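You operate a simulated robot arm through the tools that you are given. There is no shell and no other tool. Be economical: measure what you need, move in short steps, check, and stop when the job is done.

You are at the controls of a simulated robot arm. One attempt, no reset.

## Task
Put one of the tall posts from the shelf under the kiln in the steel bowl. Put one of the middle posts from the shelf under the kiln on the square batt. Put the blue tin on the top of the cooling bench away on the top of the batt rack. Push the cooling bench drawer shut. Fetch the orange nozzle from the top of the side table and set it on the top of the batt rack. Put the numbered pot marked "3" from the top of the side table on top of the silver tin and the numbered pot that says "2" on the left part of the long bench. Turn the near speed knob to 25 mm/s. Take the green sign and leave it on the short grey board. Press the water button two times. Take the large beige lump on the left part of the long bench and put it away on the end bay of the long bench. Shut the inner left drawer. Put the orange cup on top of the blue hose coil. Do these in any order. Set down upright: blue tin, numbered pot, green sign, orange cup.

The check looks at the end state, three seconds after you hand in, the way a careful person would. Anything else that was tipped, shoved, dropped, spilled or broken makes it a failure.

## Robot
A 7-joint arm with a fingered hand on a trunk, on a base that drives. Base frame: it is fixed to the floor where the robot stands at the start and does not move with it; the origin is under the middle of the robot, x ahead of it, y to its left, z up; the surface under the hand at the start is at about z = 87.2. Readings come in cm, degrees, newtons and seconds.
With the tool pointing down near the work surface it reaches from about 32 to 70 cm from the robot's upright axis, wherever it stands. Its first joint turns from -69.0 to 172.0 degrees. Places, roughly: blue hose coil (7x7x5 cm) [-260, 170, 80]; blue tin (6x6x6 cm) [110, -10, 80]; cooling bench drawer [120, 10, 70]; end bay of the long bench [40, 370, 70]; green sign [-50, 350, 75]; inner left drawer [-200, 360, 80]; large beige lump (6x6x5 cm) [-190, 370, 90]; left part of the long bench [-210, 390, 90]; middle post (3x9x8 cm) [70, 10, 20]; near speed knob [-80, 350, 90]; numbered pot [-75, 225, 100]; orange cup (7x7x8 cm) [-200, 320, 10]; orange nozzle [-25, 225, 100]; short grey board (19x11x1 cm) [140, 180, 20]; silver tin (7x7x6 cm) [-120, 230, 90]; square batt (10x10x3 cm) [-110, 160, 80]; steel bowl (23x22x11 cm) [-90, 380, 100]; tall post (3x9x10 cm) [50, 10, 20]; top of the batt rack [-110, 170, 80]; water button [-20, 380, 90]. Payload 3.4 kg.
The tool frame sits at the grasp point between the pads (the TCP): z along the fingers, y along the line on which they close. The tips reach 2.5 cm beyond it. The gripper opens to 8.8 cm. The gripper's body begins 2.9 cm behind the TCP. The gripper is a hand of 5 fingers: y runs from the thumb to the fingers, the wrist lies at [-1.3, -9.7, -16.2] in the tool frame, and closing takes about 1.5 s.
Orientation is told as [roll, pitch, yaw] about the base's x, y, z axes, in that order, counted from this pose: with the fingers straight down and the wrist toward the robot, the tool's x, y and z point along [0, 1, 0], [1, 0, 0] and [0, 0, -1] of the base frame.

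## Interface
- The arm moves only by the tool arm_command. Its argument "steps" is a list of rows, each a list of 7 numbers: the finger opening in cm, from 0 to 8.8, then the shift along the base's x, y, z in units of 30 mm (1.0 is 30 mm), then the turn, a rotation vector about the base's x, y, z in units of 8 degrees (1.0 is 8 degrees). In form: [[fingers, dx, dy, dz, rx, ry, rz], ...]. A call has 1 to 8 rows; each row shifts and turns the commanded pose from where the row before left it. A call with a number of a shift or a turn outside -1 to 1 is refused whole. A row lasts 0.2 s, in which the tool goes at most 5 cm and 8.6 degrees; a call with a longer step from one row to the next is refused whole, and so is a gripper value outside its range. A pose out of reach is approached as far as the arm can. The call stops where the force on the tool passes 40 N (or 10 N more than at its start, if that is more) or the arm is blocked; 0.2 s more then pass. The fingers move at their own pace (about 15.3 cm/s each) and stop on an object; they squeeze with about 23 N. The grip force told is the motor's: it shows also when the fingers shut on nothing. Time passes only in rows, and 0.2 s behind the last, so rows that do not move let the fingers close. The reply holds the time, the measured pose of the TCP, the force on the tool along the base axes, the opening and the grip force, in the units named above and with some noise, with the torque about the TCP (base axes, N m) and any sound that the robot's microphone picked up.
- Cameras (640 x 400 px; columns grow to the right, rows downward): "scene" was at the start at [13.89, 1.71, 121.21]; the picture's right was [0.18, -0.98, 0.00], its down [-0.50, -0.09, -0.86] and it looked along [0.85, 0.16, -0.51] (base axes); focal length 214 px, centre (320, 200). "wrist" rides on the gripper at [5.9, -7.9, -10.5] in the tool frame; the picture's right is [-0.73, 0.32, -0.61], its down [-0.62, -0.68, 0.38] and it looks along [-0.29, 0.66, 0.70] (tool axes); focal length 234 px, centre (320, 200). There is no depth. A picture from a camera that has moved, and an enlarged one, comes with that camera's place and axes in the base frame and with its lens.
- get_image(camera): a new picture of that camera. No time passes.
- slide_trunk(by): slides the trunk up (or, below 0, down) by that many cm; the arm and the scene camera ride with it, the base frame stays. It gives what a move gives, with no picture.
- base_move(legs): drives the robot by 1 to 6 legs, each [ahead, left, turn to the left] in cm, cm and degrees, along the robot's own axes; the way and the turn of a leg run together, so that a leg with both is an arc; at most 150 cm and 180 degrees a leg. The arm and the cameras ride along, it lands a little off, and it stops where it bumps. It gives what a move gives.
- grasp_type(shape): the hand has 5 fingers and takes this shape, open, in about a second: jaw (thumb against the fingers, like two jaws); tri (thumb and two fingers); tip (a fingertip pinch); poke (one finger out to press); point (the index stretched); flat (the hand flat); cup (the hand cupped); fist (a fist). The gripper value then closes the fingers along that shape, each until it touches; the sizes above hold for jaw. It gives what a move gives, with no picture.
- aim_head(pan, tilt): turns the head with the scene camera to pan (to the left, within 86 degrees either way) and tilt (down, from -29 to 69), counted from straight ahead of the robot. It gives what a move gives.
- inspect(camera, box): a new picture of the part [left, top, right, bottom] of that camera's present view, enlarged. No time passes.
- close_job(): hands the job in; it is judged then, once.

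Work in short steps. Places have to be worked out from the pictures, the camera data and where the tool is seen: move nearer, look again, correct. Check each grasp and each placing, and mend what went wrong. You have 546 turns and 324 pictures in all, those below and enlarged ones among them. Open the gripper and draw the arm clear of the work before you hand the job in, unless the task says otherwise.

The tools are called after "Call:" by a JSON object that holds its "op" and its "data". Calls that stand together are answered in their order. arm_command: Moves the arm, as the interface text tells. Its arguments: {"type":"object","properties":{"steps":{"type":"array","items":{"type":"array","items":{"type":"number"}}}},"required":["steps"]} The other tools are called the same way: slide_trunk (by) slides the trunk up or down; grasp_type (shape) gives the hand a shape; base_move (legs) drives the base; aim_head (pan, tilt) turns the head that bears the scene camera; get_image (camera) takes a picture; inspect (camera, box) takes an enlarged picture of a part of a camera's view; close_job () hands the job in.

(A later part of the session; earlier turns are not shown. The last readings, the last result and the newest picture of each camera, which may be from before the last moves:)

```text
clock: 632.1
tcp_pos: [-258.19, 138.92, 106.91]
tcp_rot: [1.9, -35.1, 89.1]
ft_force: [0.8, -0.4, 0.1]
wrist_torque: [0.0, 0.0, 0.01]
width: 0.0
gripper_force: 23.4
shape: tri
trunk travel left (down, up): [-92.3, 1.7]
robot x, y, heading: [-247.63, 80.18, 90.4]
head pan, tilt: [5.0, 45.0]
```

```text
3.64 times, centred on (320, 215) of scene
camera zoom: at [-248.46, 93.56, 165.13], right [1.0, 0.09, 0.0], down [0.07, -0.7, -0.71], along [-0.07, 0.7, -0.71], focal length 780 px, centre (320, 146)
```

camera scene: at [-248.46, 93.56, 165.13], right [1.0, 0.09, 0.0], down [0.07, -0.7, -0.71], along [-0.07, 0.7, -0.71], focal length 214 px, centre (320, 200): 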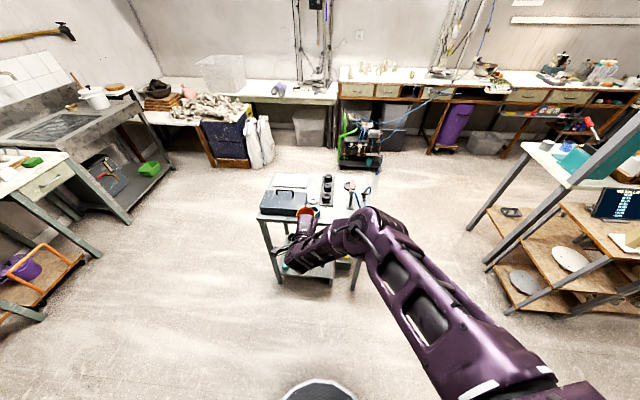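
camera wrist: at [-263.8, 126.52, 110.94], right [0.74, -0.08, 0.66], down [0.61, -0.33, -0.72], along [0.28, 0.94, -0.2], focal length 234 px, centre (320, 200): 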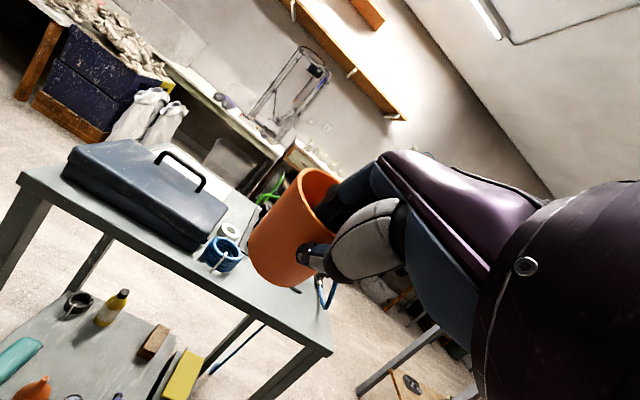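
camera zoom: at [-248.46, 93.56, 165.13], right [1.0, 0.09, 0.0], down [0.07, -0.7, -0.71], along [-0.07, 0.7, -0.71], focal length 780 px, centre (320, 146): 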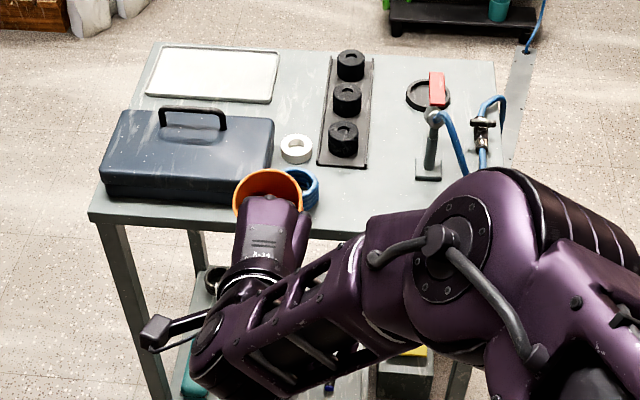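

Coil top at about (−259,163,85). Advance so the cup is above it.

Call:
{"op": "base_move", "data": {"legs": [[20, -0.4, 0]]}}

Call:
{"op": "slide_trunk", "data": {"by": -8}}

Call:
{"op": "get_image", "data": {"camera": "wrist"}}

Call:
{"op": "inspect", "data": {"camera": "scene", "box": [240, 200, 400, 310]}}

```text
clock: 633.7
tcp_pos: [-257.83, 159.03, 106.96]
tcp_rot: [2.0, -35.1, 89.1]
ft_force: [-0.6, 0.0, -0.6]
wrist_torque: [-0.04, -0.01, -0.02]
width: 0.0
gripper_force: 23.1
shape: tri
trunk travel left (down, up): [-92.3, 1.7]
robot x, y, heading: [-246.93, 100.88, 90.3]
head pan, tilt: [5.0, 45.0]
```

```text
clock: 634.9
tcp_pos: [-257.65, 159.21, 98.78]
tcp_rot: [1.9, -35.0, 89.1]
ft_force: [0.2, -0.4, 0.1]
wrist_torque: [0.02, 0.01, 0.02]
width: 0.01
gripper_force: 22.7
shape: tri
trunk travel left (down, up): [-84.3, 9.7]
robot x, y, heading: [-247.95, 100.76, 90.0]
head pan, tilt: [5.0, 45.0]
```

```text
91 pictures are left
camera wrist: at [-263.42, 146.76, 102.93], right [0.74, -0.08, 0.66], down [0.61, -0.33, -0.72], along [0.28, 0.94, -0.2], focal length 234 px, centre (320, 200)
```

wrist: 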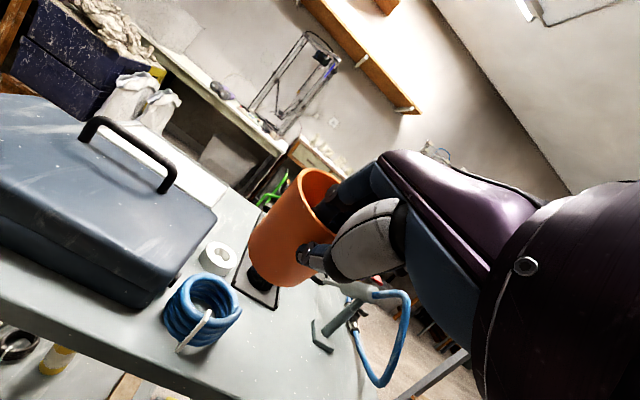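

```text
3.64 times, centred on (320, 255) of scene
camera zoom: at [-248.12, 113.78, 157.13], right [1.0, 0.09, 0.0], down [0.06, -0.7, -0.71], along [-0.06, 0.7, -0.71], focal length 780 px, centre (320, 0)
```

zoom: 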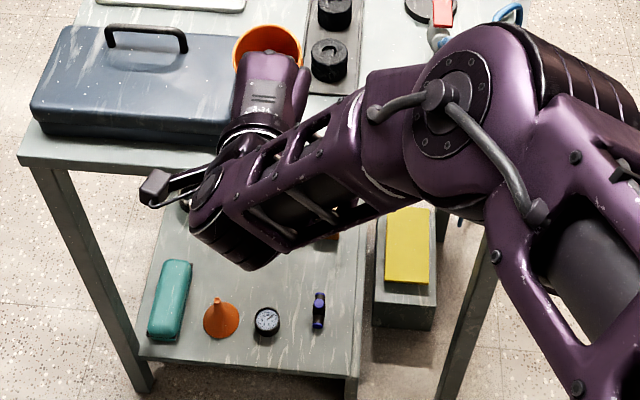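

Call:
{"op": "inspect", "data": {"camera": "wrist", "box": [140, 140, 380, 360]}}

```text
1.82 times, centred on (260, 250) of wrist
camera zoom: at [-263.42, 146.76, 102.93], right [0.74, -0.08, 0.66], down [0.61, -0.33, -0.72], along [0.28, 0.94, -0.2], focal length 426 px, centre (429, 109)
```

zoom: 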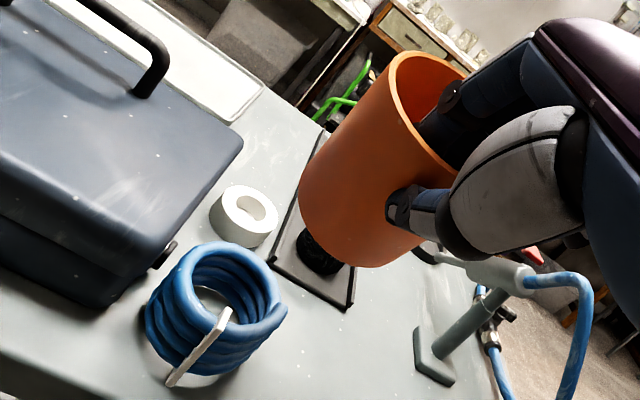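

The cup (7 cm) appears tilted ~25° with its bottom toward NE. I raise it and rotate the hand to bring the cup upright, then re-check.

Call:
{"op": "slide_trunk", "data": {"by": 8}}

Call:
{"op": "arm_command", "data": {"steps": [[0, 0, 0, 0, -0.6, 0.3, 0], [0, 0, 0, 0, -0.6, 0.3, 0], [0, 0, 0, 0, -0.6, 0.3, 0]]}}

Call:
{"op": "get_image", "data": {"camera": "wrist"}}

Call:
{"op": "inspect", "data": {"camera": "scene", "box": [240, 160, 400, 270]}}

```text
clock: 636.0
tcp_pos: [-257.76, 159.32, 106.9]
tcp_rot: [1.9, -35.0, 89.2]
ft_force: [-0.1, 0.4, -0.5]
wrist_torque: [-0.01, -0.01, 0.01]
width: 0.01
gripper_force: 23.1
shape: tri
trunk travel left (down, up): [-92.3, 1.7]
robot x, y, heading: [-247.33, 100.22, 90.3]
head pan, tilt: [5.0, 45.0]
```

```text
clock: 636.9
tcp_pos: [-257.73, 159.2, 107.01]
tcp_rot: [9.3, -20.2, 85.7]
ft_force: [-1.6, -0.4, -0.7]
wrist_torque: [-0.03, -0.03, 0.02]
width: 0.01
gripper_force: 23.2
shape: tri
trunk travel left (down, up): [-92.3, 1.7]
robot x, y, heading: [-247.49, 100.49, 90.3]
head pan, tilt: [5.0, 45.0]
```

```text
88 pictures are left
camera wrist: at [-262.65, 148.25, 114.61], right [0.82, 0.08, 0.56], down [0.52, -0.51, -0.69], along [0.24, 0.85, -0.46], focal length 234 px, centre (320, 200)
```

wrist: 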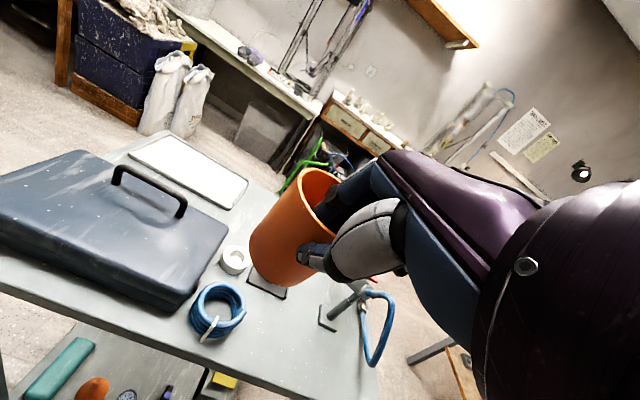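

```text
3.64 times, centred on (320, 215) of scene
camera zoom: at [-248.06, 113.8, 165.13], right [1.0, 0.09, 0.0], down [0.06, -0.7, -0.71], along [-0.06, 0.7, -0.71], focal length 780 px, centre (320, 146)
```

zoom: 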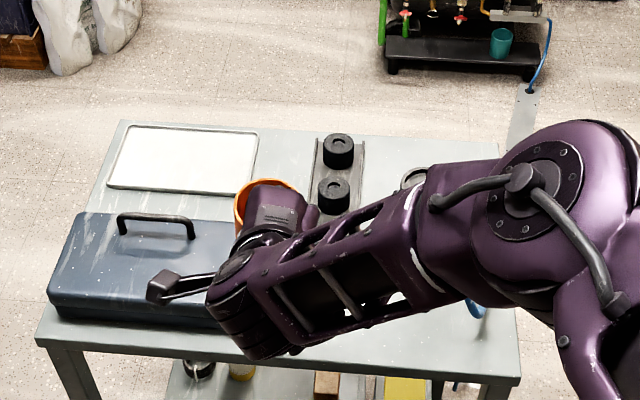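

Nearly vertical now; a further ~5° about y, then verify.

Call:
{"op": "arm_command", "data": {"steps": [[0, 0, 0, 0, 0, 0.65, 0], [0, 0, 0, 0, 0, 0, 0]]}}

Call:
{"op": "inspect", "data": {"camera": "wrist", "box": [140, 130, 380, 350]}}

```text
clock: 637.5
tcp_pos: [-257.79, 159.2, 106.74]
tcp_rot: [14.9, -19.8, 83.8]
ft_force: [0.8, -0.6, -0.3]
wrist_torque: [0.0, 0.0, -0.01]
width: 0.01
gripper_force: 22.8
shape: tri
trunk travel left (down, up): [-92.3, 1.7]
robot x, y, heading: [-247.49, 100.69, 90.1]
head pan, tilt: [5.0, 45.0]
```

```text
1.82 times, centred on (260, 240) of wrist
camera zoom: at [-261.92, 148.29, 115.02], right [0.87, 0.07, 0.49], down [0.45, -0.51, -0.73], along [0.2, 0.86, -0.48], focal length 426 px, centre (429, 127)
```

zoom: 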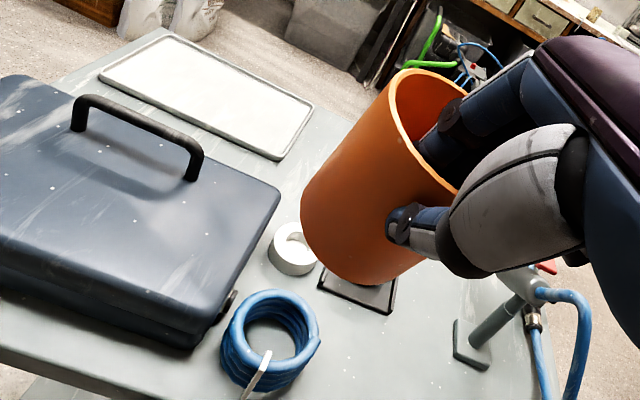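

I want an independent view of the cup's attitude: move the hand to the right so the head camera sees the cup from its left.

Call:
{"op": "arm_command", "data": {"steps": [[0, 1, 0, 0, 0, 0, 0], [0, 1, 0, 0, 0, 0, 0], [0, 1, 0, 0, 0, 0, 0], [0, 1, 0, 0, 0, 0, 0], [0, 1, 0, 0, 0, 0, 0], [0, 1, 0, 0, 0, 0, 0], [0, 1, 0, 0, 0, 0, 0], [0, 1, 0, 0, 0, 0, 0]]}}

Call:
{"op": "aim_head", "data": {"pan": -15, "tilt": 45}}

Call:
{"op": "inspect", "data": {"camera": "scene", "box": [240, 150, 400, 260]}}

```text
clock: 639.2
tcp_pos: [-249.45, 160.08, 111.18]
tcp_rot: [14.3, -19.4, 83.5]
ft_force: [0.0, -0.1, -0.2]
wrist_torque: [-0.01, -0.02, -0.01]
width: 0.01
gripper_force: 22.8
shape: tri
out of reach, approached as far as the arm can: row 2, 3, 4, 5, 6, 7, 8
trunk travel left (down, up): [-92.3, 1.7]
robot x, y, heading: [-247.49, 100.6, 90.1]
head pan, tilt: [5.0, 45.0]
```

```text
clock: 640.1
tcp_pos: [-249.62, 160.07, 111.3]
tcp_rot: [14.4, -19.4, 83.6]
ft_force: [0.1, 0.3, -0.6]
wrist_torque: [0.02, -0.02, -0.02]
width: 0.0
gripper_force: 23.0
shape: tri
trunk travel left (down, up): [-92.3, 1.7]
robot x, y, heading: [-247.3, 100.56, 90.3]
head pan, tilt: [-15.0, 45.0]
```

```text
3.64 times, centred on (320, 205) of scene
camera zoom: at [-245.32, 113.55, 165.13], right [0.97, -0.25, 0.0], down [-0.18, -0.68, -0.71], along [0.18, 0.68, -0.71], focal length 780 px, centre (320, 182)
```

zoom: 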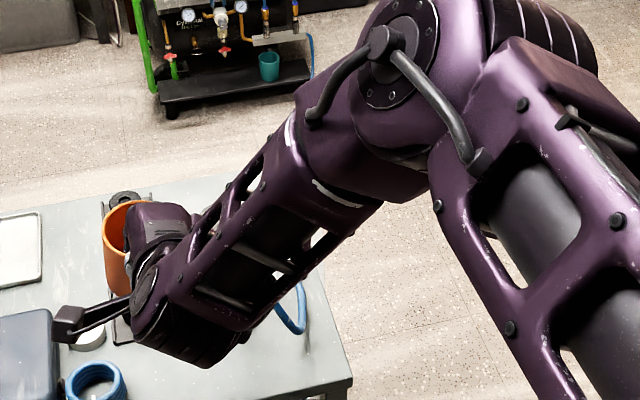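

This view shows the bottom leaning toward −x, so my last y-rotation was the wrong way. Rotate back ~14° and look again.

Call:
{"op": "arm_command", "data": {"steps": [[0, 0, 0, 0, 0, -0.9, 0], [0, 0, 0, 0, 0, -0.9, 0], [0, 1, 0, 0, 0, 0, 0], [0, 1, 0, 0, 0, 0, 0], [0, 1, 0, 0, 0, 0, 0], [0, 1, 0, 0, 0, 0, 0]]}}

Call:
{"op": "inspect", "data": {"camera": "scene", "box": [240, 150, 400, 260]}}

Call:
{"op": "inspect", "data": {"camera": "wrist", "box": [200, 140, 380, 300]}}

```text
clock: 641.5
tcp_pos: [-239.88, 160.41, 112.14]
tcp_rot: [-0.9, -20.3, 88.9]
ft_force: [0.5, -0.6, -0.7]
wrist_torque: [-0.03, 0.02, -0.04]
width: 0.02
gripper_force: 22.5
shape: tri
out of reach, approached as far as the arm can: row 5, 6
trunk travel left (down, up): [-92.3, 1.7]
robot x, y, heading: [-247.52, 100.59, 90.5]
head pan, tilt: [-15.0, 45.0]
```

```text
3.64 times, centred on (320, 205) of scene
camera zoom: at [-245.2, 113.54, 165.13], right [0.97, -0.25, 0.0], down [-0.18, -0.68, -0.71], along [0.18, 0.68, -0.71], focal length 780 px, centre (320, 182)
```

zoom: 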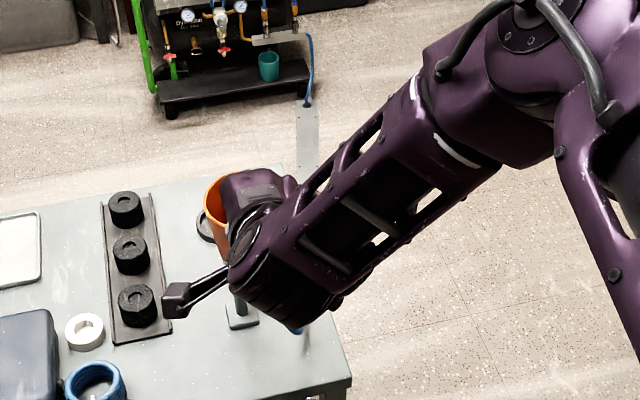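

```text
2.50 times, centred on (290, 220) of wrist
camera zoom: at [-245.98, 149.73, 119.01], right [0.72, 0.07, 0.69], down [0.62, -0.52, -0.59], along [0.32, 0.85, -0.42], focal length 585 px, centre (395, 150)
```

zoom: 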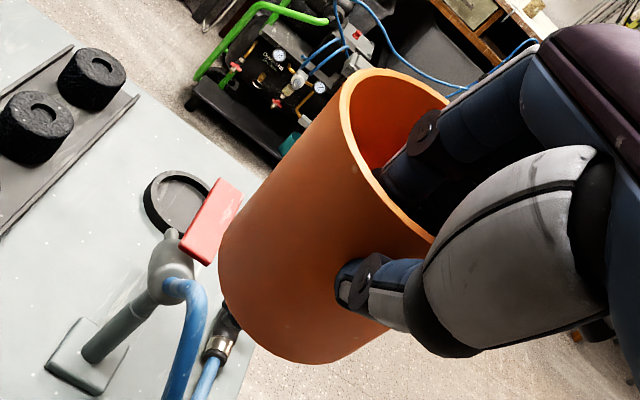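

In-plane attitude is now good; a further ~8° about x for the fore-aft tilt. Then return over the coil.

Call:
{"op": "arm_command", "data": {"steps": [[0, -0.8, 0, 0, -0.5, 0, 0], [0, -0.8, 0, 0, -0.5, 0, 0], [0, -0.8, 0, 0, 0, 0, 0], [0, -0.8, 0, 0, 0, 0, 0], [0, -0.8, 0, 0, 0, 0, 0], [0, -0.8, 0, 0, 0, 0, 0]]}}

Call:
{"op": "inspect", "data": {"camera": "wrist", "box": [140, 130, 380, 350]}}

```text
clock: 642.9
tcp_pos: [-254.22, 160.75, 112.03]
tcp_rot: [-0.7, -12.8, 89.2]
ft_force: [-0.3, -0.6, -0.9]
wrist_torque: [-0.02, 0.0, 0.01]
width: 0.0
gripper_force: 23.2
shape: tri
trunk travel left (down, up): [-92.3, 1.7]
robot x, y, heading: [-247.68, 100.68, 90.0]
head pan, tilt: [-15.0, 45.0]
```

```text
1.82 times, centred on (260, 240) of wrist
camera zoom: at [-260.35, 150.81, 120.37], right [0.72, 0.17, 0.67], down [0.62, -0.59, -0.52], along [0.31, 0.79, -0.53], focal length 426 px, centre (429, 127)
```

zoom: 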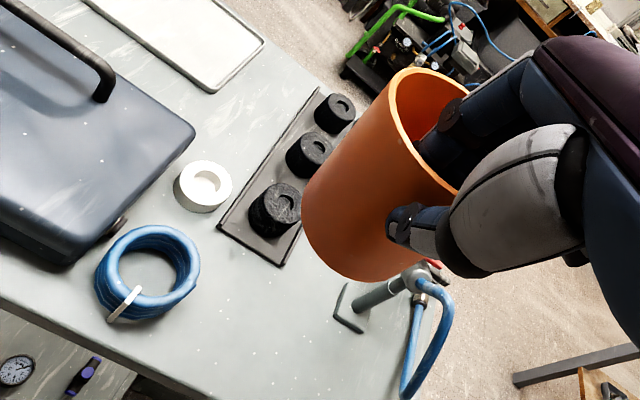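

The attitude is hard to judge in-hand. Safer: set the cup down on the free cart top right of the coil, let it settle upright, then regrasp it squarely from above.

Call:
{"op": "base_move", "data": {"legs": [[-1, -5.5, 0]]}}

Call:
{"op": "slide_trunk", "data": {"by": -19}}

Call:
{"op": "get_image", "data": {"camera": "wrist"}}

Call:
{"op": "get_image", "data": {"camera": "scene"}}

```text
clock: 643.8
tcp_pos: [-249.18, 159.64, 112.08]
tcp_rot: [-0.9, -12.7, 89.3]
ft_force: [0.5, -0.7, -0.3]
wrist_torque: [-0.03, 0.0, 0.0]
width: 0.01
gripper_force: 22.7
shape: tri
trunk travel left (down, up): [-92.3, 1.7]
robot x, y, heading: [-241.49, 99.86, 89.9]
head pan, tilt: [-15.0, 45.0]
```

```text
clock: 645.9
tcp_pos: [-248.78, 159.67, 93.12]
tcp_rot: [-0.7, -12.8, 89.2]
ft_force: [0.8, 0.4, -0.6]
wrist_torque: [-0.05, -0.02, 0.03]
width: 0.0
gripper_force: 23.1
shape: tri
trunk travel left (down, up): [-73.3, 20.7]
robot x, y, heading: [-241.96, 99.69, 90.4]
head pan, tilt: [-15.0, 45.0]
```

```text
81 pictures are left
camera wrist: at [-254.83, 149.8, 101.39], right [0.72, 0.17, 0.67], down [0.62, -0.59, -0.52], along [0.31, 0.79, -0.53], focal length 234 px, centre (320, 200)
```

wrist: 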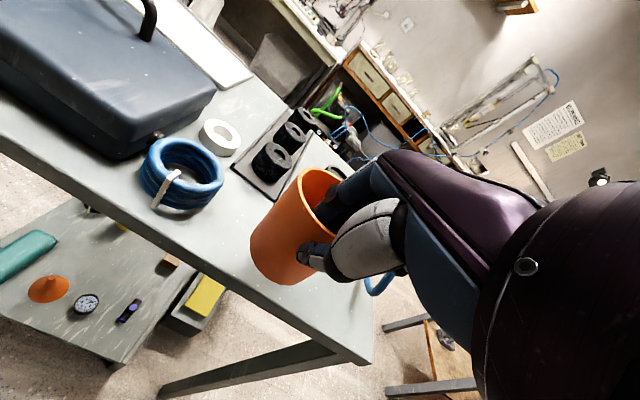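

```text
80 pictures are left
camera scene: at [-239.86, 112.58, 146.14], right [0.97, -0.25, 0.0], down [-0.18, -0.68, -0.71], along [0.18, 0.68, -0.71], focal length 214 px, centre (320, 200)
```

scene: 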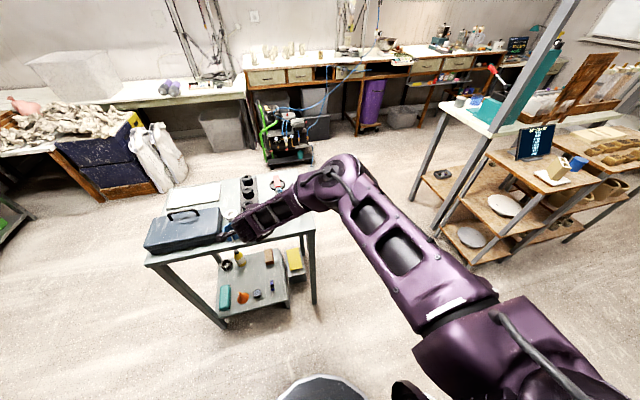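

Landing point is too near the cart's front edge; go 4.5 cm further north, then lower to contact.

Call:
{"op": "base_move", "data": {"legs": [[4.5, 0, 0]]}}

Call:
{"op": "slide_trunk", "data": {"by": -4}}

Call:
{"op": "get_image", "data": {"camera": "wrist"}}

```text
clock: 646.8
tcp_pos: [-248.84, 164.02, 93.05]
tcp_rot: [-0.7, -12.7, 89.3]
ft_force: [-0.5, 0.6, -0.5]
wrist_torque: [-0.02, 0.01, -0.02]
width: 0.01
gripper_force: 23.1
shape: tri
trunk travel left (down, up): [-73.3, 20.7]
robot x, y, heading: [-241.7, 104.22, 90.3]
head pan, tilt: [-15.0, 45.0]
```

```text
clock: 647.6
tcp_pos: [-249.01, 164.09, 89.12]
tcp_rot: [-0.6, -12.8, 89.4]
ft_force: [0.2, 0.1, -0.4]
wrist_torque: [-0.01, 0.01, 0.0]
width: 0.01
gripper_force: 22.5
shape: tri
trunk travel left (down, up): [-69.3, 24.7]
robot x, y, heading: [-242.23, 104.01, 90.2]
head pan, tilt: [-15.0, 45.0]
```

```text
79 pictures are left
camera wrist: at [-254.87, 154.21, 97.41], right [0.72, 0.17, 0.67], down [0.62, -0.59, -0.52], along [0.31, 0.79, -0.53], focal length 234 px, centre (320, 200)
```

wrist: 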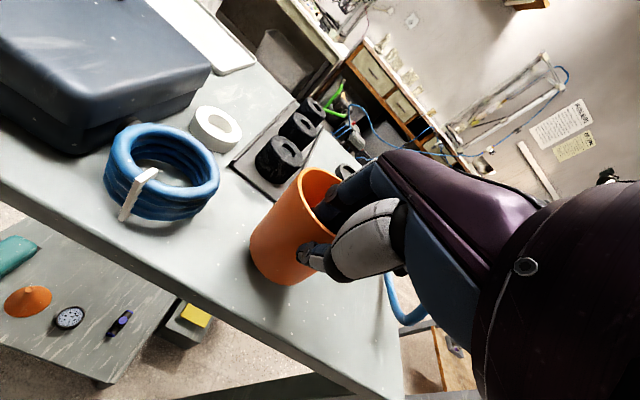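

Call:
{"op": "slide_trunk", "data": {"by": -1}}

Call:
{"op": "slide_trunk", "data": {"by": -0.7}}

Call:
{"op": "slide_trunk", "data": {"by": -0.7}}

Call:
{"op": "inspect", "data": {"camera": "wrist", "box": [200, 140, 380, 320]}}

```text
clock: 648.2
tcp_pos: [-248.71, 164.05, 88.07]
tcp_rot: [-0.6, -12.7, 89.4]
ft_force: [0.2, 0.2, 0.1]
wrist_torque: [-0.02, -0.02, -0.02]
width: 0.01
gripper_force: 23.1
shape: tri
trunk travel left (down, up): [-68.3, 25.7]
robot x, y, heading: [-241.93, 104.03, 90.4]
head pan, tilt: [-15.0, 45.0]
```

```text
clock: 648.8
tcp_pos: [-248.83, 164.12, 87.41]
tcp_rot: [-0.7, -12.6, 89.2]
ft_force: [0.9, -0.4, -0.8]
wrist_torque: [0.0, 0.04, 0.02]
width: 0.02
gripper_force: 23.5
shape: tri
trunk travel left (down, up): [-67.6, 26.4]
robot x, y, heading: [-242.25, 104.14, 90.2]
head pan, tilt: [-15.0, 45.0]
```

```text
clock: 649.3
tcp_pos: [-248.77, 164.07, 86.99]
tcp_rot: [-0.6, -13.1, 89.2]
ft_force: [1.2, -1.0, 16.8]
wrist_torque: [0.03, 0.0, -0.03]
width: 0.01
gripper_force: 23.0
shape: tri
trunk travel left (down, up): [-66.9, 27.1]
robot x, y, heading: [-242.04, 104.45, 90.1]
head pan, tilt: [-15.0, 45.0]
```

```text
2.22 times, centred on (290, 230) of wrist
camera zoom: at [-254.84, 154.15, 95.26], right [0.72, 0.17, 0.67], down [0.62, -0.59, -0.52], along [0.31, 0.79, -0.53], focal length 520 px, centre (387, 133)
```

zoom: 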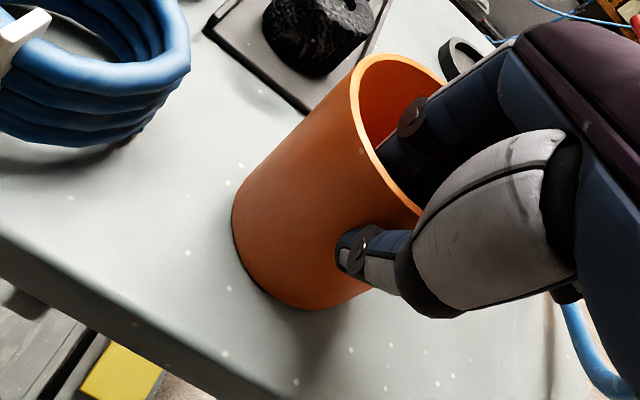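

Contact, and the cup looks almost flush. Release gently and back off to check.

Call:
{"op": "arm_command", "data": {"steps": [[0.8, 0, 0, 0, 0, 0, 0], [1.6, 0, 0, 0, 0, 0, 0], [2.4, 0, 0, 0, 0, 0, 0], [3.0, 0, 0, 0, 0, 0, 0], [3.0, 0, 0, 0.4, 0, 0, 0], [3.0, 0, 0, 0.8, 0, 0, 0], [3.0, 0, 0, 0.8, 0, 0, 0]]}}

Call:
{"op": "slide_trunk", "data": {"by": 18}}

Call:
{"op": "get_image", "data": {"camera": "wrist"}}

```text
clock: 650.9
tcp_pos: [-248.82, 164.11, 92.95]
tcp_rot: [-0.7, -12.7, 89.3]
ft_force: [0.0, -0.1, 1.3]
wrist_torque: [0.01, -0.01, -0.01]
width: 2.99
gripper_force: 0.0
shape: tri
trunk travel left (down, up): [-66.9, 27.1]
robot x, y, heading: [-241.8, 104.14, 90.3]
head pan, tilt: [-15.0, 45.0]
```

```text
clock: 652.9
tcp_pos: [-248.79, 164.24, 110.98]
tcp_rot: [-0.8, -12.7, 89.4]
ft_force: [0.2, 0.1, -0.6]
wrist_torque: [0.0, -0.03, -0.02]
width: 2.95
gripper_force: 0.0
shape: tri
trunk travel left (down, up): [-84.9, 9.1]
robot x, y, heading: [-241.78, 104.46, 90.5]
head pan, tilt: [-15.0, 45.0]
```

```text
77 pictures are left
camera wrist: at [-254.84, 154.3, 119.15], right [0.72, 0.17, 0.67], down [0.62, -0.59, -0.52], along [0.31, 0.79, -0.53], focal length 234 px, centre (320, 200)
```

wrist: 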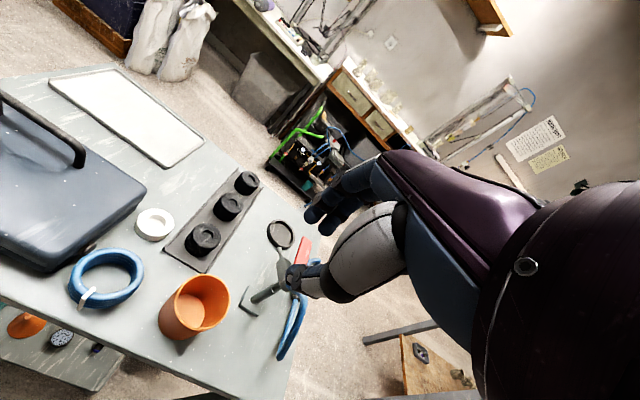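

Cup stands upright at about (−248.4,168.6). Now a square top grasp with the jaw shape.

Call:
{"op": "grasp_type", "data": {"shape": "jaw"}}

Call:
{"op": "arm_command", "data": {"steps": [[8.8, 0, 0.4, 0, -0.8, 0, 0], [8.8, 0.1, 0.5, 0, -0.8, 0, 0], [8.8, 0, 0.5, -0.5, 0, 0, 0], [8.8, 0, 0, -0.5, 0, 0, 0]]}}

Call:
{"op": "slide_trunk", "data": {"by": -10}}

Call:
{"op": "get_image", "data": {"camera": "wrist"}}

```text
clock: 653.8
tcp_pos: [-248.76, 164.18, 110.89]
tcp_rot: [-0.7, -12.7, 89.3]
ft_force: [0.5, 0.3, 1.6]
wrist_torque: [0.02, -0.01, -0.02]
width: 8.78
gripper_force: 0.1
shape: jaw
trunk travel left (down, up): [-84.9, 9.1]
robot x, y, heading: [-241.72, 104.37, 90.3]
head pan, tilt: [-15.0, 45.0]
```

```text
clock: 654.8
tcp_pos: [-248.37, 168.33, 107.87]
tcp_rot: [-0.8, 0.2, 89.4]
ft_force: [-0.9, 0.3, -1.1]
wrist_torque: [-0.01, 0.0, -0.01]
width: 8.77
gripper_force: 0.0
shape: jaw
trunk travel left (down, up): [-84.9, 9.1]
robot x, y, heading: [-241.91, 103.99, 90.4]
head pan, tilt: [-15.0, 45.0]
```

```text
clock: 656.2
tcp_pos: [-248.49, 168.48, 97.94]
tcp_rot: [-0.8, 0.1, 89.3]
ft_force: [0.5, 0.5, -0.3]
wrist_torque: [0.0, -0.04, 0.02]
width: 8.75
gripper_force: 0.2
shape: jaw
trunk travel left (down, up): [-74.9, 19.1]
robot x, y, heading: [-241.74, 104.09, 90.3]
head pan, tilt: [-15.0, 45.0]
```

```text
76 pictures are left
camera wrist: at [-254.41, 160.68, 108.17], right [0.72, 0.31, 0.62], down [0.62, -0.69, -0.37], along [0.31, 0.65, -0.69], focal length 234 px, centre (320, 200)
```

wrist: 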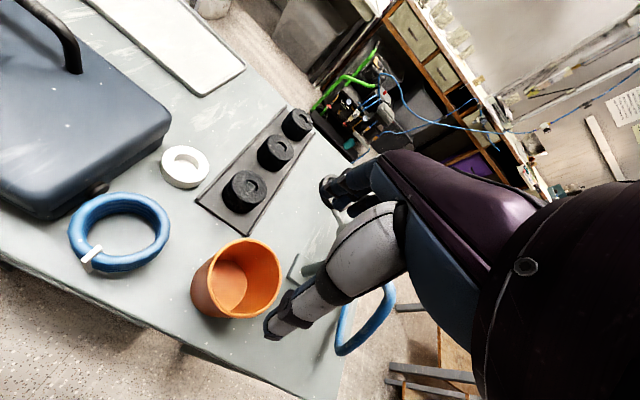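

Call:
{"op": "arm_command", "data": {"steps": [[8.8, 0, -0.2, 0, 0, 0, 0]]}}

Call:
{"op": "slide_trunk", "data": {"by": -8}}

Call:
{"op": "get_image", "data": {"camera": "wrist"}}

```text
clock: 656.6
tcp_pos: [-248.4, 167.8, 97.87]
tcp_rot: [-0.8, 0.1, 89.2]
ft_force: [0.2, 0.0, 0.3]
wrist_torque: [-0.02, 0.0, 0.01]
width: 8.81
gripper_force: 0.0
shape: jaw
trunk travel left (down, up): [-74.9, 19.1]
robot x, y, heading: [-241.82, 103.99, 90.2]
head pan, tilt: [-15.0, 45.0]
```

```text
clock: 657.7
tcp_pos: [-248.39, 167.8, 89.76]
tcp_rot: [-0.8, 0.1, 89.3]
ft_force: [0.8, 0.7, 0.8]
wrist_torque: [-0.03, -0.03, -0.01]
width: 8.77
gripper_force: 0.0
shape: jaw
trunk travel left (down, up): [-66.9, 27.1]
robot x, y, heading: [-242.14, 104.35, 90.3]
head pan, tilt: [-15.0, 45.0]
```

```text
75 pictures are left
camera wrist: at [-254.45, 160.04, 100.16], right [0.72, 0.31, 0.62], down [0.62, -0.69, -0.37], along [0.31, 0.65, -0.69], focal length 234 px, centre (320, 200)
```

wrist: 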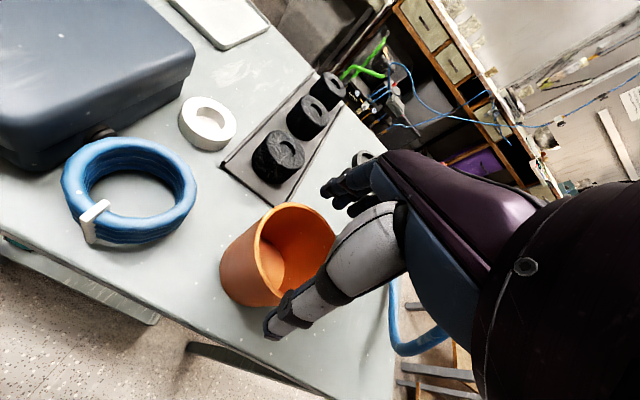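

Call:
{"op": "slide_trunk", "data": {"by": -5.2}}

Call:
{"op": "arm_command", "data": {"steps": [[4, 0, 0, 0, 0, 0, 0], [4, 0, 0, 0, 0, 0, 0], [4, 0, 0, 0, 0, 0, 0], [4, 0, 0, 0, 0, 0, 0]]}}

Call:
{"op": "get_image", "data": {"camera": "wrist"}}

```text
clock: 658.7
tcp_pos: [-248.44, 167.73, 85.2]
tcp_rot: [-0.7, -0.5, 89.3]
ft_force: [-4.5, 6.5, 29.9]
wrist_torque: [-0.15, 0.05, 0.08]
width: 8.79
gripper_force: 0.1
shape: jaw
trunk travel left (down, up): [-61.7, 32.3]
robot x, y, heading: [-241.83, 104.43, 90.4]
head pan, tilt: [-15.0, 45.0]
```

```text
clock: 659.7
tcp_pos: [-248.44, 167.65, 85.15]
tcp_rot: [-0.8, -0.4, 89.3]
ft_force: [-6.3, 9.0, 32.3]
wrist_torque: [0.35, -0.07, 0.14]
width: 5.44
gripper_force: 23.1
shape: jaw
trunk travel left (down, up): [-61.7, 32.3]
robot x, y, heading: [-241.69, 103.93, 90.4]
head pan, tilt: [-15.0, 45.0]
```

```text
74 pictures are left
camera wrist: at [-254.53, 159.83, 95.39], right [0.72, 0.31, 0.62], down [0.62, -0.69, -0.38], along [0.31, 0.66, -0.69], focal length 234 px, centre (320, 200)
```

wrist: 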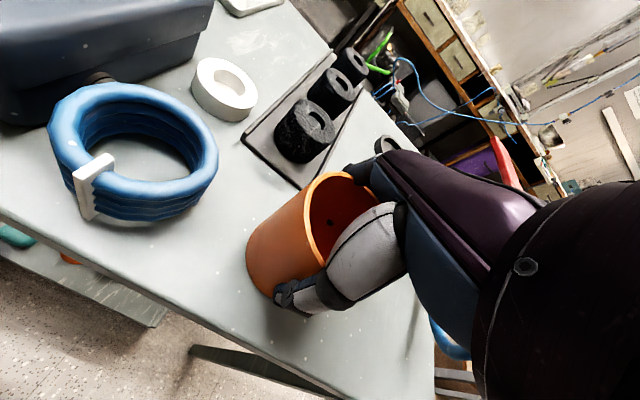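

Gripped (5.4 cm). Lift, shift 10.5 cm left over the coil, and check alignment.

Call:
{"op": "slide_trunk", "data": {"by": 9}}

Call:
{"op": "base_move", "data": {"legs": [[-1, 10.5, 0]]}}

Call:
{"op": "get_image", "data": {"camera": "wrist"}}

Call:
{"op": "aim_head", "data": {"pan": 20, "tilt": 45}}

Call:
{"op": "inspect", "data": {"camera": "scene", "box": [260, 160, 420, 270]}}

```text
clock: 660.9
tcp_pos: [-248.36, 167.89, 93.66]
tcp_rot: [-0.7, 0.2, 89.3]
ft_force: [-1.4, 0.1, -1.0]
wrist_torque: [0.02, 0.02, 0.03]
width: 5.35
gripper_force: 23.0
shape: jaw
trunk travel left (down, up): [-70.7, 23.3]
robot x, y, heading: [-241.86, 104.25, 90.3]
head pan, tilt: [-15.0, 45.0]
```

```text
clock: 662.1
tcp_pos: [-259.04, 166.83, 93.6]
tcp_rot: [-0.8, 0.1, 89.4]
ft_force: [-0.9, 0.1, 0.1]
wrist_torque: [-0.01, 0.01, -0.01]
width: 5.35
gripper_force: 23.2
shape: jaw
trunk travel left (down, up): [-70.7, 23.3]
robot x, y, heading: [-252.58, 103.08, 90.7]
head pan, tilt: [-15.0, 45.0]
```

```text
73 pictures are left
camera wrist: at [-265.05, 159.01, 103.94], right [0.72, 0.32, 0.62], down [0.62, -0.69, -0.37], along [0.31, 0.65, -0.69], focal length 234 px, centre (320, 200)
```

wrist: 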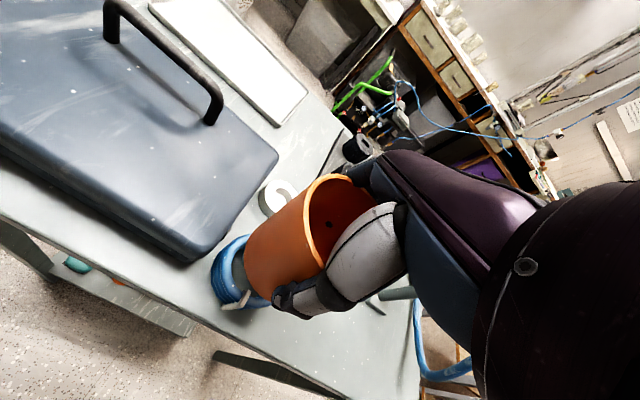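

```text
clock: 663.1
tcp_pos: [-258.9, 166.67, 93.62]
tcp_rot: [-0.8, 0.1, 89.2]
ft_force: [-0.9, -0.6, -0.5]
wrist_torque: [0.01, 0.03, -0.01]
width: 5.32
gripper_force: 22.4
shape: jaw
trunk travel left (down, up): [-70.7, 23.3]
robot x, y, heading: [-252.51, 102.84, 90.4]
head pan, tilt: [20.0, 45.0]
```

```text
3.64 times, centred on (340, 215) of scene
camera zoom: at [-255.31, 115.78, 143.53], right [0.94, 0.35, 0.0], down [0.25, -0.66, -0.71], along [-0.25, 0.66, -0.71], focal length 780 px, centre (247, 146)
```

zoom: 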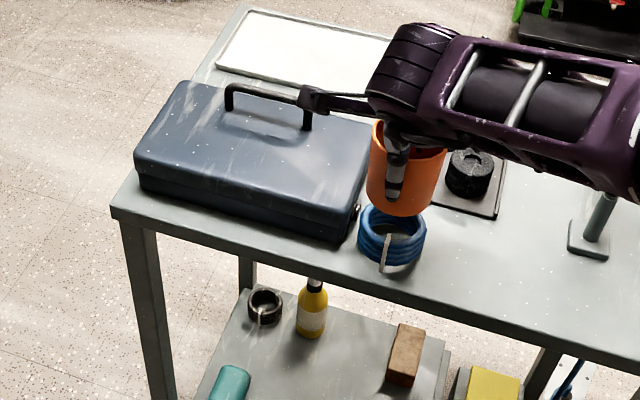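

Aligned within ~0.5 cm. Small correction, then lower onto the coil.

Call:
{"op": "arm_command", "data": {"steps": [[4, -0.13, 0.17, 0, 0, 0, 0], [4, 0, 0, 0, 0, 0, 0]]}}

Call:
{"op": "slide_trunk", "data": {"by": -2.5}}

Call:
{"op": "inspect", "data": {"camera": "scene", "box": [300, 160, 420, 260]}}

```text
clock: 663.7
tcp_pos: [-259.4, 167.31, 93.64]
tcp_rot: [-0.7, 0.1, 89.4]
ft_force: [0.5, 0.9, -0.6]
wrist_torque: [0.02, 0.04, -0.04]
width: 5.34
gripper_force: 22.8
shape: jaw
trunk travel left (down, up): [-70.7, 23.3]
robot x, y, heading: [-252.65, 102.73, 90.4]
head pan, tilt: [20.0, 45.0]
```

```text
clock: 664.4
tcp_pos: [-259.19, 167.25, 91.08]
tcp_rot: [-0.8, 0.1, 89.3]
ft_force: [-0.5, 0.5, -0.9]
wrist_torque: [-0.02, -0.01, -0.02]
width: 5.34
gripper_force: 23.1
shape: jaw
trunk travel left (down, up): [-68.2, 25.8]
robot x, y, heading: [-252.49, 102.91, 90.7]
head pan, tilt: [20.0, 45.0]
```

```text
4.00 times, centred on (360, 210) of scene
camera zoom: at [-255.32, 115.75, 141.03], right [0.94, 0.35, 0.0], down [0.25, -0.66, -0.71], along [-0.25, 0.66, -0.71], focal length 858 px, centre (160, 160)
```

zoom: 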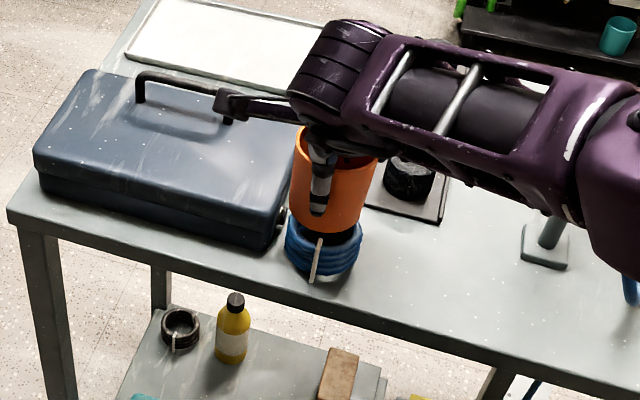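

Well centred, close above. Lower to contact.

Call:
{"op": "slide_trunk", "data": {"by": -0.8}}

Call:
{"op": "slide_trunk", "data": {"by": -0.6}}

Call:
{"op": "slide_trunk", "data": {"by": -0.6}}

```text
clock: 665.0
tcp_pos: [-259.28, 167.38, 90.25]
tcp_rot: [-0.8, 0.1, 89.3]
ft_force: [-0.4, -0.6, -0.4]
wrist_torque: [0.0, -0.02, 0.01]
width: 5.34
gripper_force: 22.4
shape: jaw
trunk travel left (down, up): [-67.4, 26.6]
robot x, y, heading: [-252.65, 102.99, 90.3]
head pan, tilt: [20.0, 45.0]
```

```text
clock: 665.5
tcp_pos: [-259.34, 167.26, 89.79]
tcp_rot: [-0.9, 0.0, 89.4]
ft_force: [-1.0, -0.3, 6.5]
wrist_torque: [0.14, -0.02, -0.04]
width: 5.34
gripper_force: 23.0
shape: jaw
trunk travel left (down, up): [-66.8, 27.2]
robot x, y, heading: [-252.36, 102.86, 90.5]
head pan, tilt: [20.0, 45.0]
```

```text
clock: 666.1
tcp_pos: [-259.22, 167.2, 89.66]
tcp_rot: [-0.7, -0.5, 89.4]
ft_force: [-1.1, 2.9, 27.2]
wrist_torque: [0.6, -0.13, 0.04]
width: 5.29
gripper_force: 22.8
shape: jaw
trunk travel left (down, up): [-66.2, 27.8]
robot x, y, heading: [-252.5, 103.22, 90.2]
head pan, tilt: [20.0, 45.0]
```

Call:
{"op": "arm_command", "data": {"steps": [[4, 0, 0, 0.1, 0, 0, 0], [6, 0, 0, 0, 0, 0, 0], [7.2, 0, 0, 0, 0, 0, 0], [8.6, 0, 0, 0, 0, 0, 0], [8.6, 0, 0, 0.3, 0, 0, 0], [8.6, 0, 0, 0.6, 0, 0, 0]]}}

Call:
{"op": "slide_trunk", "data": {"by": 18}}

Call:
{"op": "inspect", "data": {"camera": "scene", "box": [280, 170, 440, 280]}}

Call:
{"op": "get_image", "data": {"camera": "wrist"}}

```text
clock: 667.5
tcp_pos: [-259.37, 167.23, 92.05]
tcp_rot: [-0.9, 0.1, 89.4]
ft_force: [0.0, -0.7, -0.3]
wrist_torque: [0.01, -0.02, 0.0]
width: 8.63
gripper_force: 0.0
shape: jaw
trunk travel left (down, up): [-66.2, 27.8]
robot x, y, heading: [-252.33, 103.09, 90.8]
head pan, tilt: [20.0, 45.0]
```

```text
clock: 669.5
tcp_pos: [-259.39, 167.38, 110.06]
tcp_rot: [-0.9, 0.1, 89.4]
ft_force: [0.2, -0.2, 0.6]
wrist_torque: [0.0, -0.03, 0.02]
width: 8.61
gripper_force: 0.0
shape: jaw
trunk travel left (down, up): [-84.2, 9.8]
robot x, y, heading: [-252.63, 103.4, 90.3]
head pan, tilt: [20.0, 45.0]
```

```text
3.64 times, centred on (360, 225) of scene
camera zoom: at [-255.3, 115.78, 157.03], right [0.94, 0.35, 0.0], down [0.25, -0.66, -0.71], along [-0.25, 0.66, -0.71], focal length 780 px, centre (174, 109)
```

zoom: 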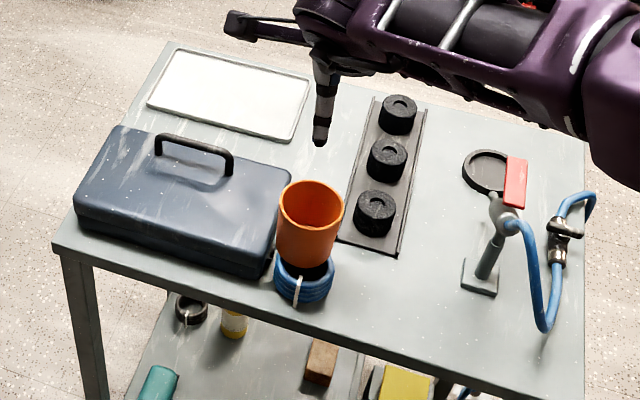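

```text
69 pictures are left
camera wrist: at [-265.44, 159.62, 120.38], right [0.72, 0.32, 0.62], down [0.62, -0.69, -0.37], along [0.31, 0.65, -0.69], focal length 234 px, centre (320, 200)
```

wrist: 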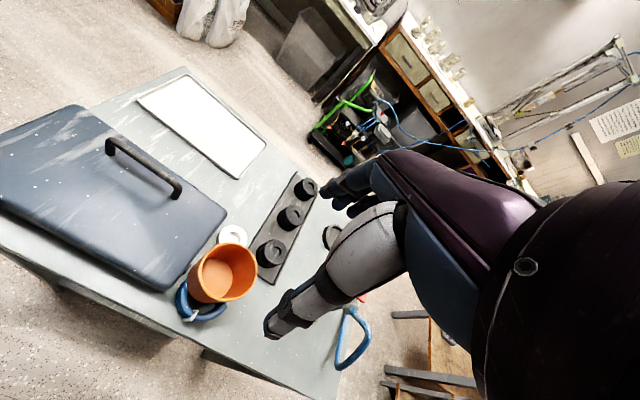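

Cup stands upright on the coil. Now back to pot 3: drive up the west lane, turn to face the side table.

Call:
{"op": "base_move", "data": {"legs": [[-15, 0, 0], [0, -77, 0], [150, 0, 0], [44, 0, 0], [0, 0, -180], [0, 120, 0]]}}

```text
clock: 694.0
tcp_pos: [-121.43, 215.92, 109.88]
tcp_rot: [-1.8, 0.1, -93.8]
ft_force: [-13.1, -5.8, -4.1]
wrist_torque: [0.26, -0.59, -0.23]
width: 8.63
gripper_force: 0.1
shape: jaw
trunk travel left (down, up): [-84.2, 9.8]
robot x, y, heading: [-125.18, 280.57, -91.5]
head pan, tilt: [20.0, 45.0]
stopped in leg 6: the force on the tool passed its limit at 70 N (the readings are from after the stop); the commanded pose is now the measured one
```

The hand hit the tall teal press at the table's west end. Back off west immediately and inspect.

Call:
{"op": "base_move", "data": {"legs": [[0, -8, 0]]}}

Call:
{"op": "aim_head", "data": {"pan": 10, "tilt": 40}}

Call:
{"op": "get_image", "data": {"camera": "scene"}}

```text
clock: 695.0
tcp_pos: [-128.69, 216.37, 110.03]
tcp_rot: [-1.5, 0.2, -93.3]
ft_force: [-0.1, -0.9, 0.3]
wrist_torque: [0.01, -0.01, -0.01]
width: 8.61
gripper_force: 0.0
shape: jaw
trunk travel left (down, up): [-84.2, 9.8]
robot x, y, heading: [-133.16, 280.74, -91.1]
head pan, tilt: [20.0, 45.0]
```

```text
clock: 695.7
tcp_pos: [-128.72, 216.34, 110.14]
tcp_rot: [-1.6, 0.2, -93.3]
ft_force: [-0.4, -0.7, -0.1]
wrist_torque: [0.0, -0.03, -0.04]
width: 8.59
gripper_force: 0.0
shape: jaw
trunk travel left (down, up): [-84.2, 9.8]
robot x, y, heading: [-133.24, 281.05, -91.3]
head pan, tilt: [10.0, 40.0]
```

```text
68 pictures are left
camera scene: at [-132.08, 267.58, 157.76], right [-0.99, -0.15, 0.0], down [-0.1, 0.64, -0.77], along [0.12, -0.76, -0.64], focal length 214 px, centre (320, 200)
```

scene: 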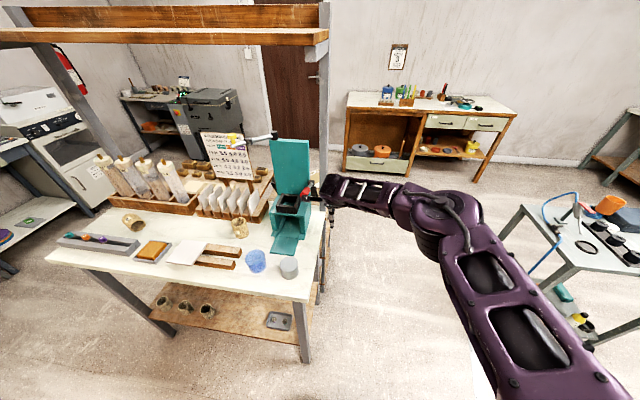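

Call:
{"op": "inspect", "data": {"camera": "scene", "box": [200, 120, 360, 290]}}

```text
2.35 times, centred on (280, 205) of scene
camera zoom: at [-132.08, 267.58, 157.76], right [-0.99, -0.15, 0.0], down [-0.1, 0.64, -0.77], along [0.12, -0.76, -0.64], focal length 505 px, centre (414, 188)
```

zoom: 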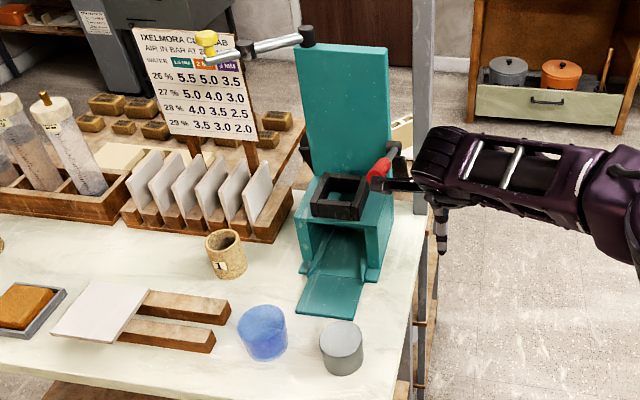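

Call:
{"op": "inspect", "data": {"camera": "scene", "box": [280, 155, 350, 215]}}

```text
6.67 times, centred on (315, 185) of scene
camera zoom: at [-132.08, 267.58, 157.76], right [-0.99, -0.15, 0.0], down [-0.1, 0.64, -0.77], along [0.12, -0.76, -0.64], focal length 1430 px, centre (353, 300)
```

zoom: 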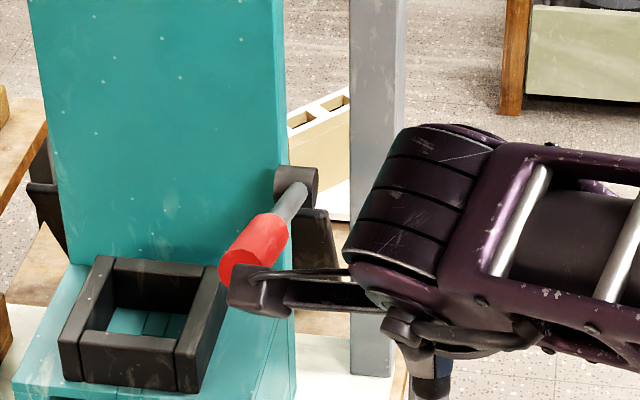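

The press's red handle now points north whereas earlier views showed it pointing west-north-west; my hand swung it. I'll push it back with one finger from its east side. First back off, make poke and tilt forward.

Call:
{"op": "base_move", "data": {"legs": [[-14, 0, 0]]}}

Call:
{"op": "grasp_type", "data": {"shape": "poke"}}

Call:
{"op": "arm_command", "data": {"steps": [[8.8, 0, 0, 0, -1, 0, 0], [8.8, 0, 0, 0, -1, 0, 0], [8.8, 0, 0, 0, -1, 0, 0], [8.8, 0, 0, 0, -1, 0, 0], [8.8, 0, 0, 0, -1, 0, 0], [8.8, 0, 0, 0, -1, 0, 0]]}}

Call:
{"op": "base_move", "data": {"legs": [[0, 17, 1]]}}

Call:
{"op": "get_image", "data": {"camera": "wrist"}}

```text
clock: 697.0
tcp_pos: [-128.44, 229.96, 109.89]
tcp_rot: [-1.5, 0.2, -93.2]
ft_force: [0.0, -0.2, -0.1]
wrist_torque: [0.0, -0.02, -0.02]
width: 8.6
gripper_force: 0.1
shape: jaw
trunk travel left (down, up): [-84.2, 9.8]
robot x, y, heading: [-133.01, 295.21, -91.3]
head pan, tilt: [10.0, 40.0]
```

```text
clock: 698.0
tcp_pos: [-128.39, 230.12, 110.02]
tcp_rot: [-1.5, 0.2, -93.3]
ft_force: [0.3, -0.4, -1.0]
wrist_torque: [-0.04, 0.0, 0.03]
width: 0.0
gripper_force: 0.1
shape: poke
trunk travel left (down, up): [-84.2, 9.8]
robot x, y, heading: [-132.81, 294.46, -91.2]
head pan, tilt: [10.0, 40.0]
```

```text
clock: 699.4
tcp_pos: [-127.37, 230.21, 110.88]
tcp_rot: [1.9, -47.7, -95.0]
ft_force: [-0.1, -0.7, 0.0]
wrist_torque: [0.0, 0.01, 0.04]
width: 0.0
gripper_force: 0.1
shape: poke
out of reach, approached as far as the arm can: row 6
trunk travel left (down, up): [-84.2, 9.8]
robot x, y, heading: [-132.93, 294.58, -91.1]
head pan, tilt: [10.0, 40.0]
```

```text
clock: 700.8
tcp_pos: [-109.27, 230.14, 110.88]
tcp_rot: [2.0, -47.4, -94.1]
ft_force: [0.6, 0.5, -0.2]
wrist_torque: [-0.01, 0.0, -0.02]
width: 0.0
gripper_force: 0.0
shape: poke
trunk travel left (down, up): [-84.2, 9.8]
robot x, y, heading: [-115.88, 294.64, -90.1]
head pan, tilt: [10.0, 40.0]
```

```text
65 pictures are left
camera wrist: at [-102.74, 242.99, 112.11], right [-0.73, 0.26, 0.63], down [-0.6, 0.21, -0.78], along [-0.33, -0.94, 0.01], focal length 234 px, centre (320, 200)
```

wrist: 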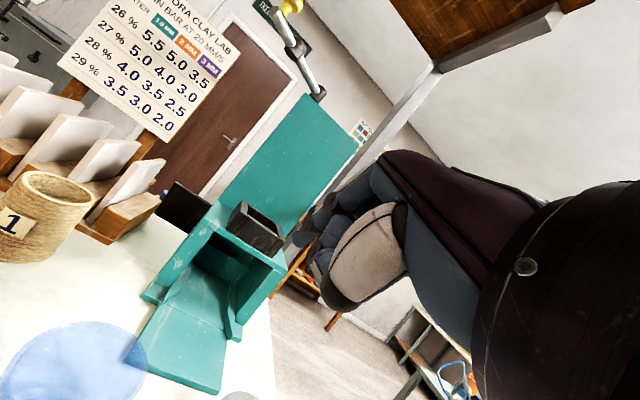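

Call:
{"op": "slide_trunk", "data": {"by": -3.2}}

Call:
{"op": "base_move", "data": {"legs": [[25.5, -3.6, 0]]}}

Call:
{"op": "aim_head", "data": {"pan": 0, "tilt": 40}}

Call:
{"op": "inspect", "data": {"camera": "scene", "box": [260, 150, 380, 250]}}

```text
clock: 701.6
tcp_pos: [-109.13, 230.18, 107.59]
tcp_rot: [1.9, -47.4, -94.1]
ft_force: [0.2, 0.0, 0.1]
wrist_torque: [-0.01, 0.01, 0.03]
width: 0.01
gripper_force: 0.1
shape: poke
trunk travel left (down, up): [-81.0, 13.0]
robot x, y, heading: [-115.74, 294.57, -90.1]
head pan, tilt: [10.0, 40.0]
```

```text
clock: 703.4
tcp_pos: [-112.72, 204.95, 107.68]
tcp_rot: [1.9, -47.3, -94.1]
ft_force: [-0.8, -0.3, 0.3]
wrist_torque: [0.01, -0.01, 0.02]
width: 0.02
gripper_force: 0.0
shape: poke
trunk travel left (down, up): [-81.0, 13.0]
robot x, y, heading: [-119.44, 269.56, -89.9]
head pan, tilt: [10.0, 40.0]
```

```text
clock: 704.2
tcp_pos: [-112.68, 204.76, 107.65]
tcp_rot: [1.9, -47.4, -94.1]
ft_force: [-1.0, -0.4, -1.0]
wrist_torque: [0.0, 0.0, 0.0]
width: 0.03
gripper_force: 0.0
shape: poke
trunk travel left (down, up): [-81.0, 13.0]
robot x, y, heading: [-119.73, 269.07, -89.8]
head pan, tilt: [0.0, 40.0]
```

```text
4.00 times, centred on (320, 200) of scene
camera zoom: at [-119.36, 255.74, 154.55], right [-1.0, 0.0, 0.0], down [0.0, 0.64, -0.77], along [0.0, -0.77, -0.64], focal length 858 px, centre (320, 200)
```

zoom: 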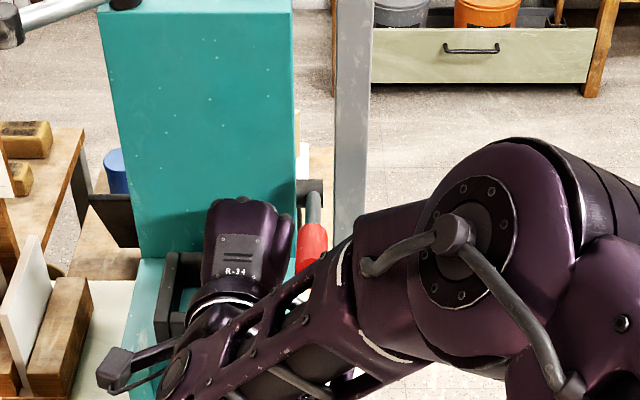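

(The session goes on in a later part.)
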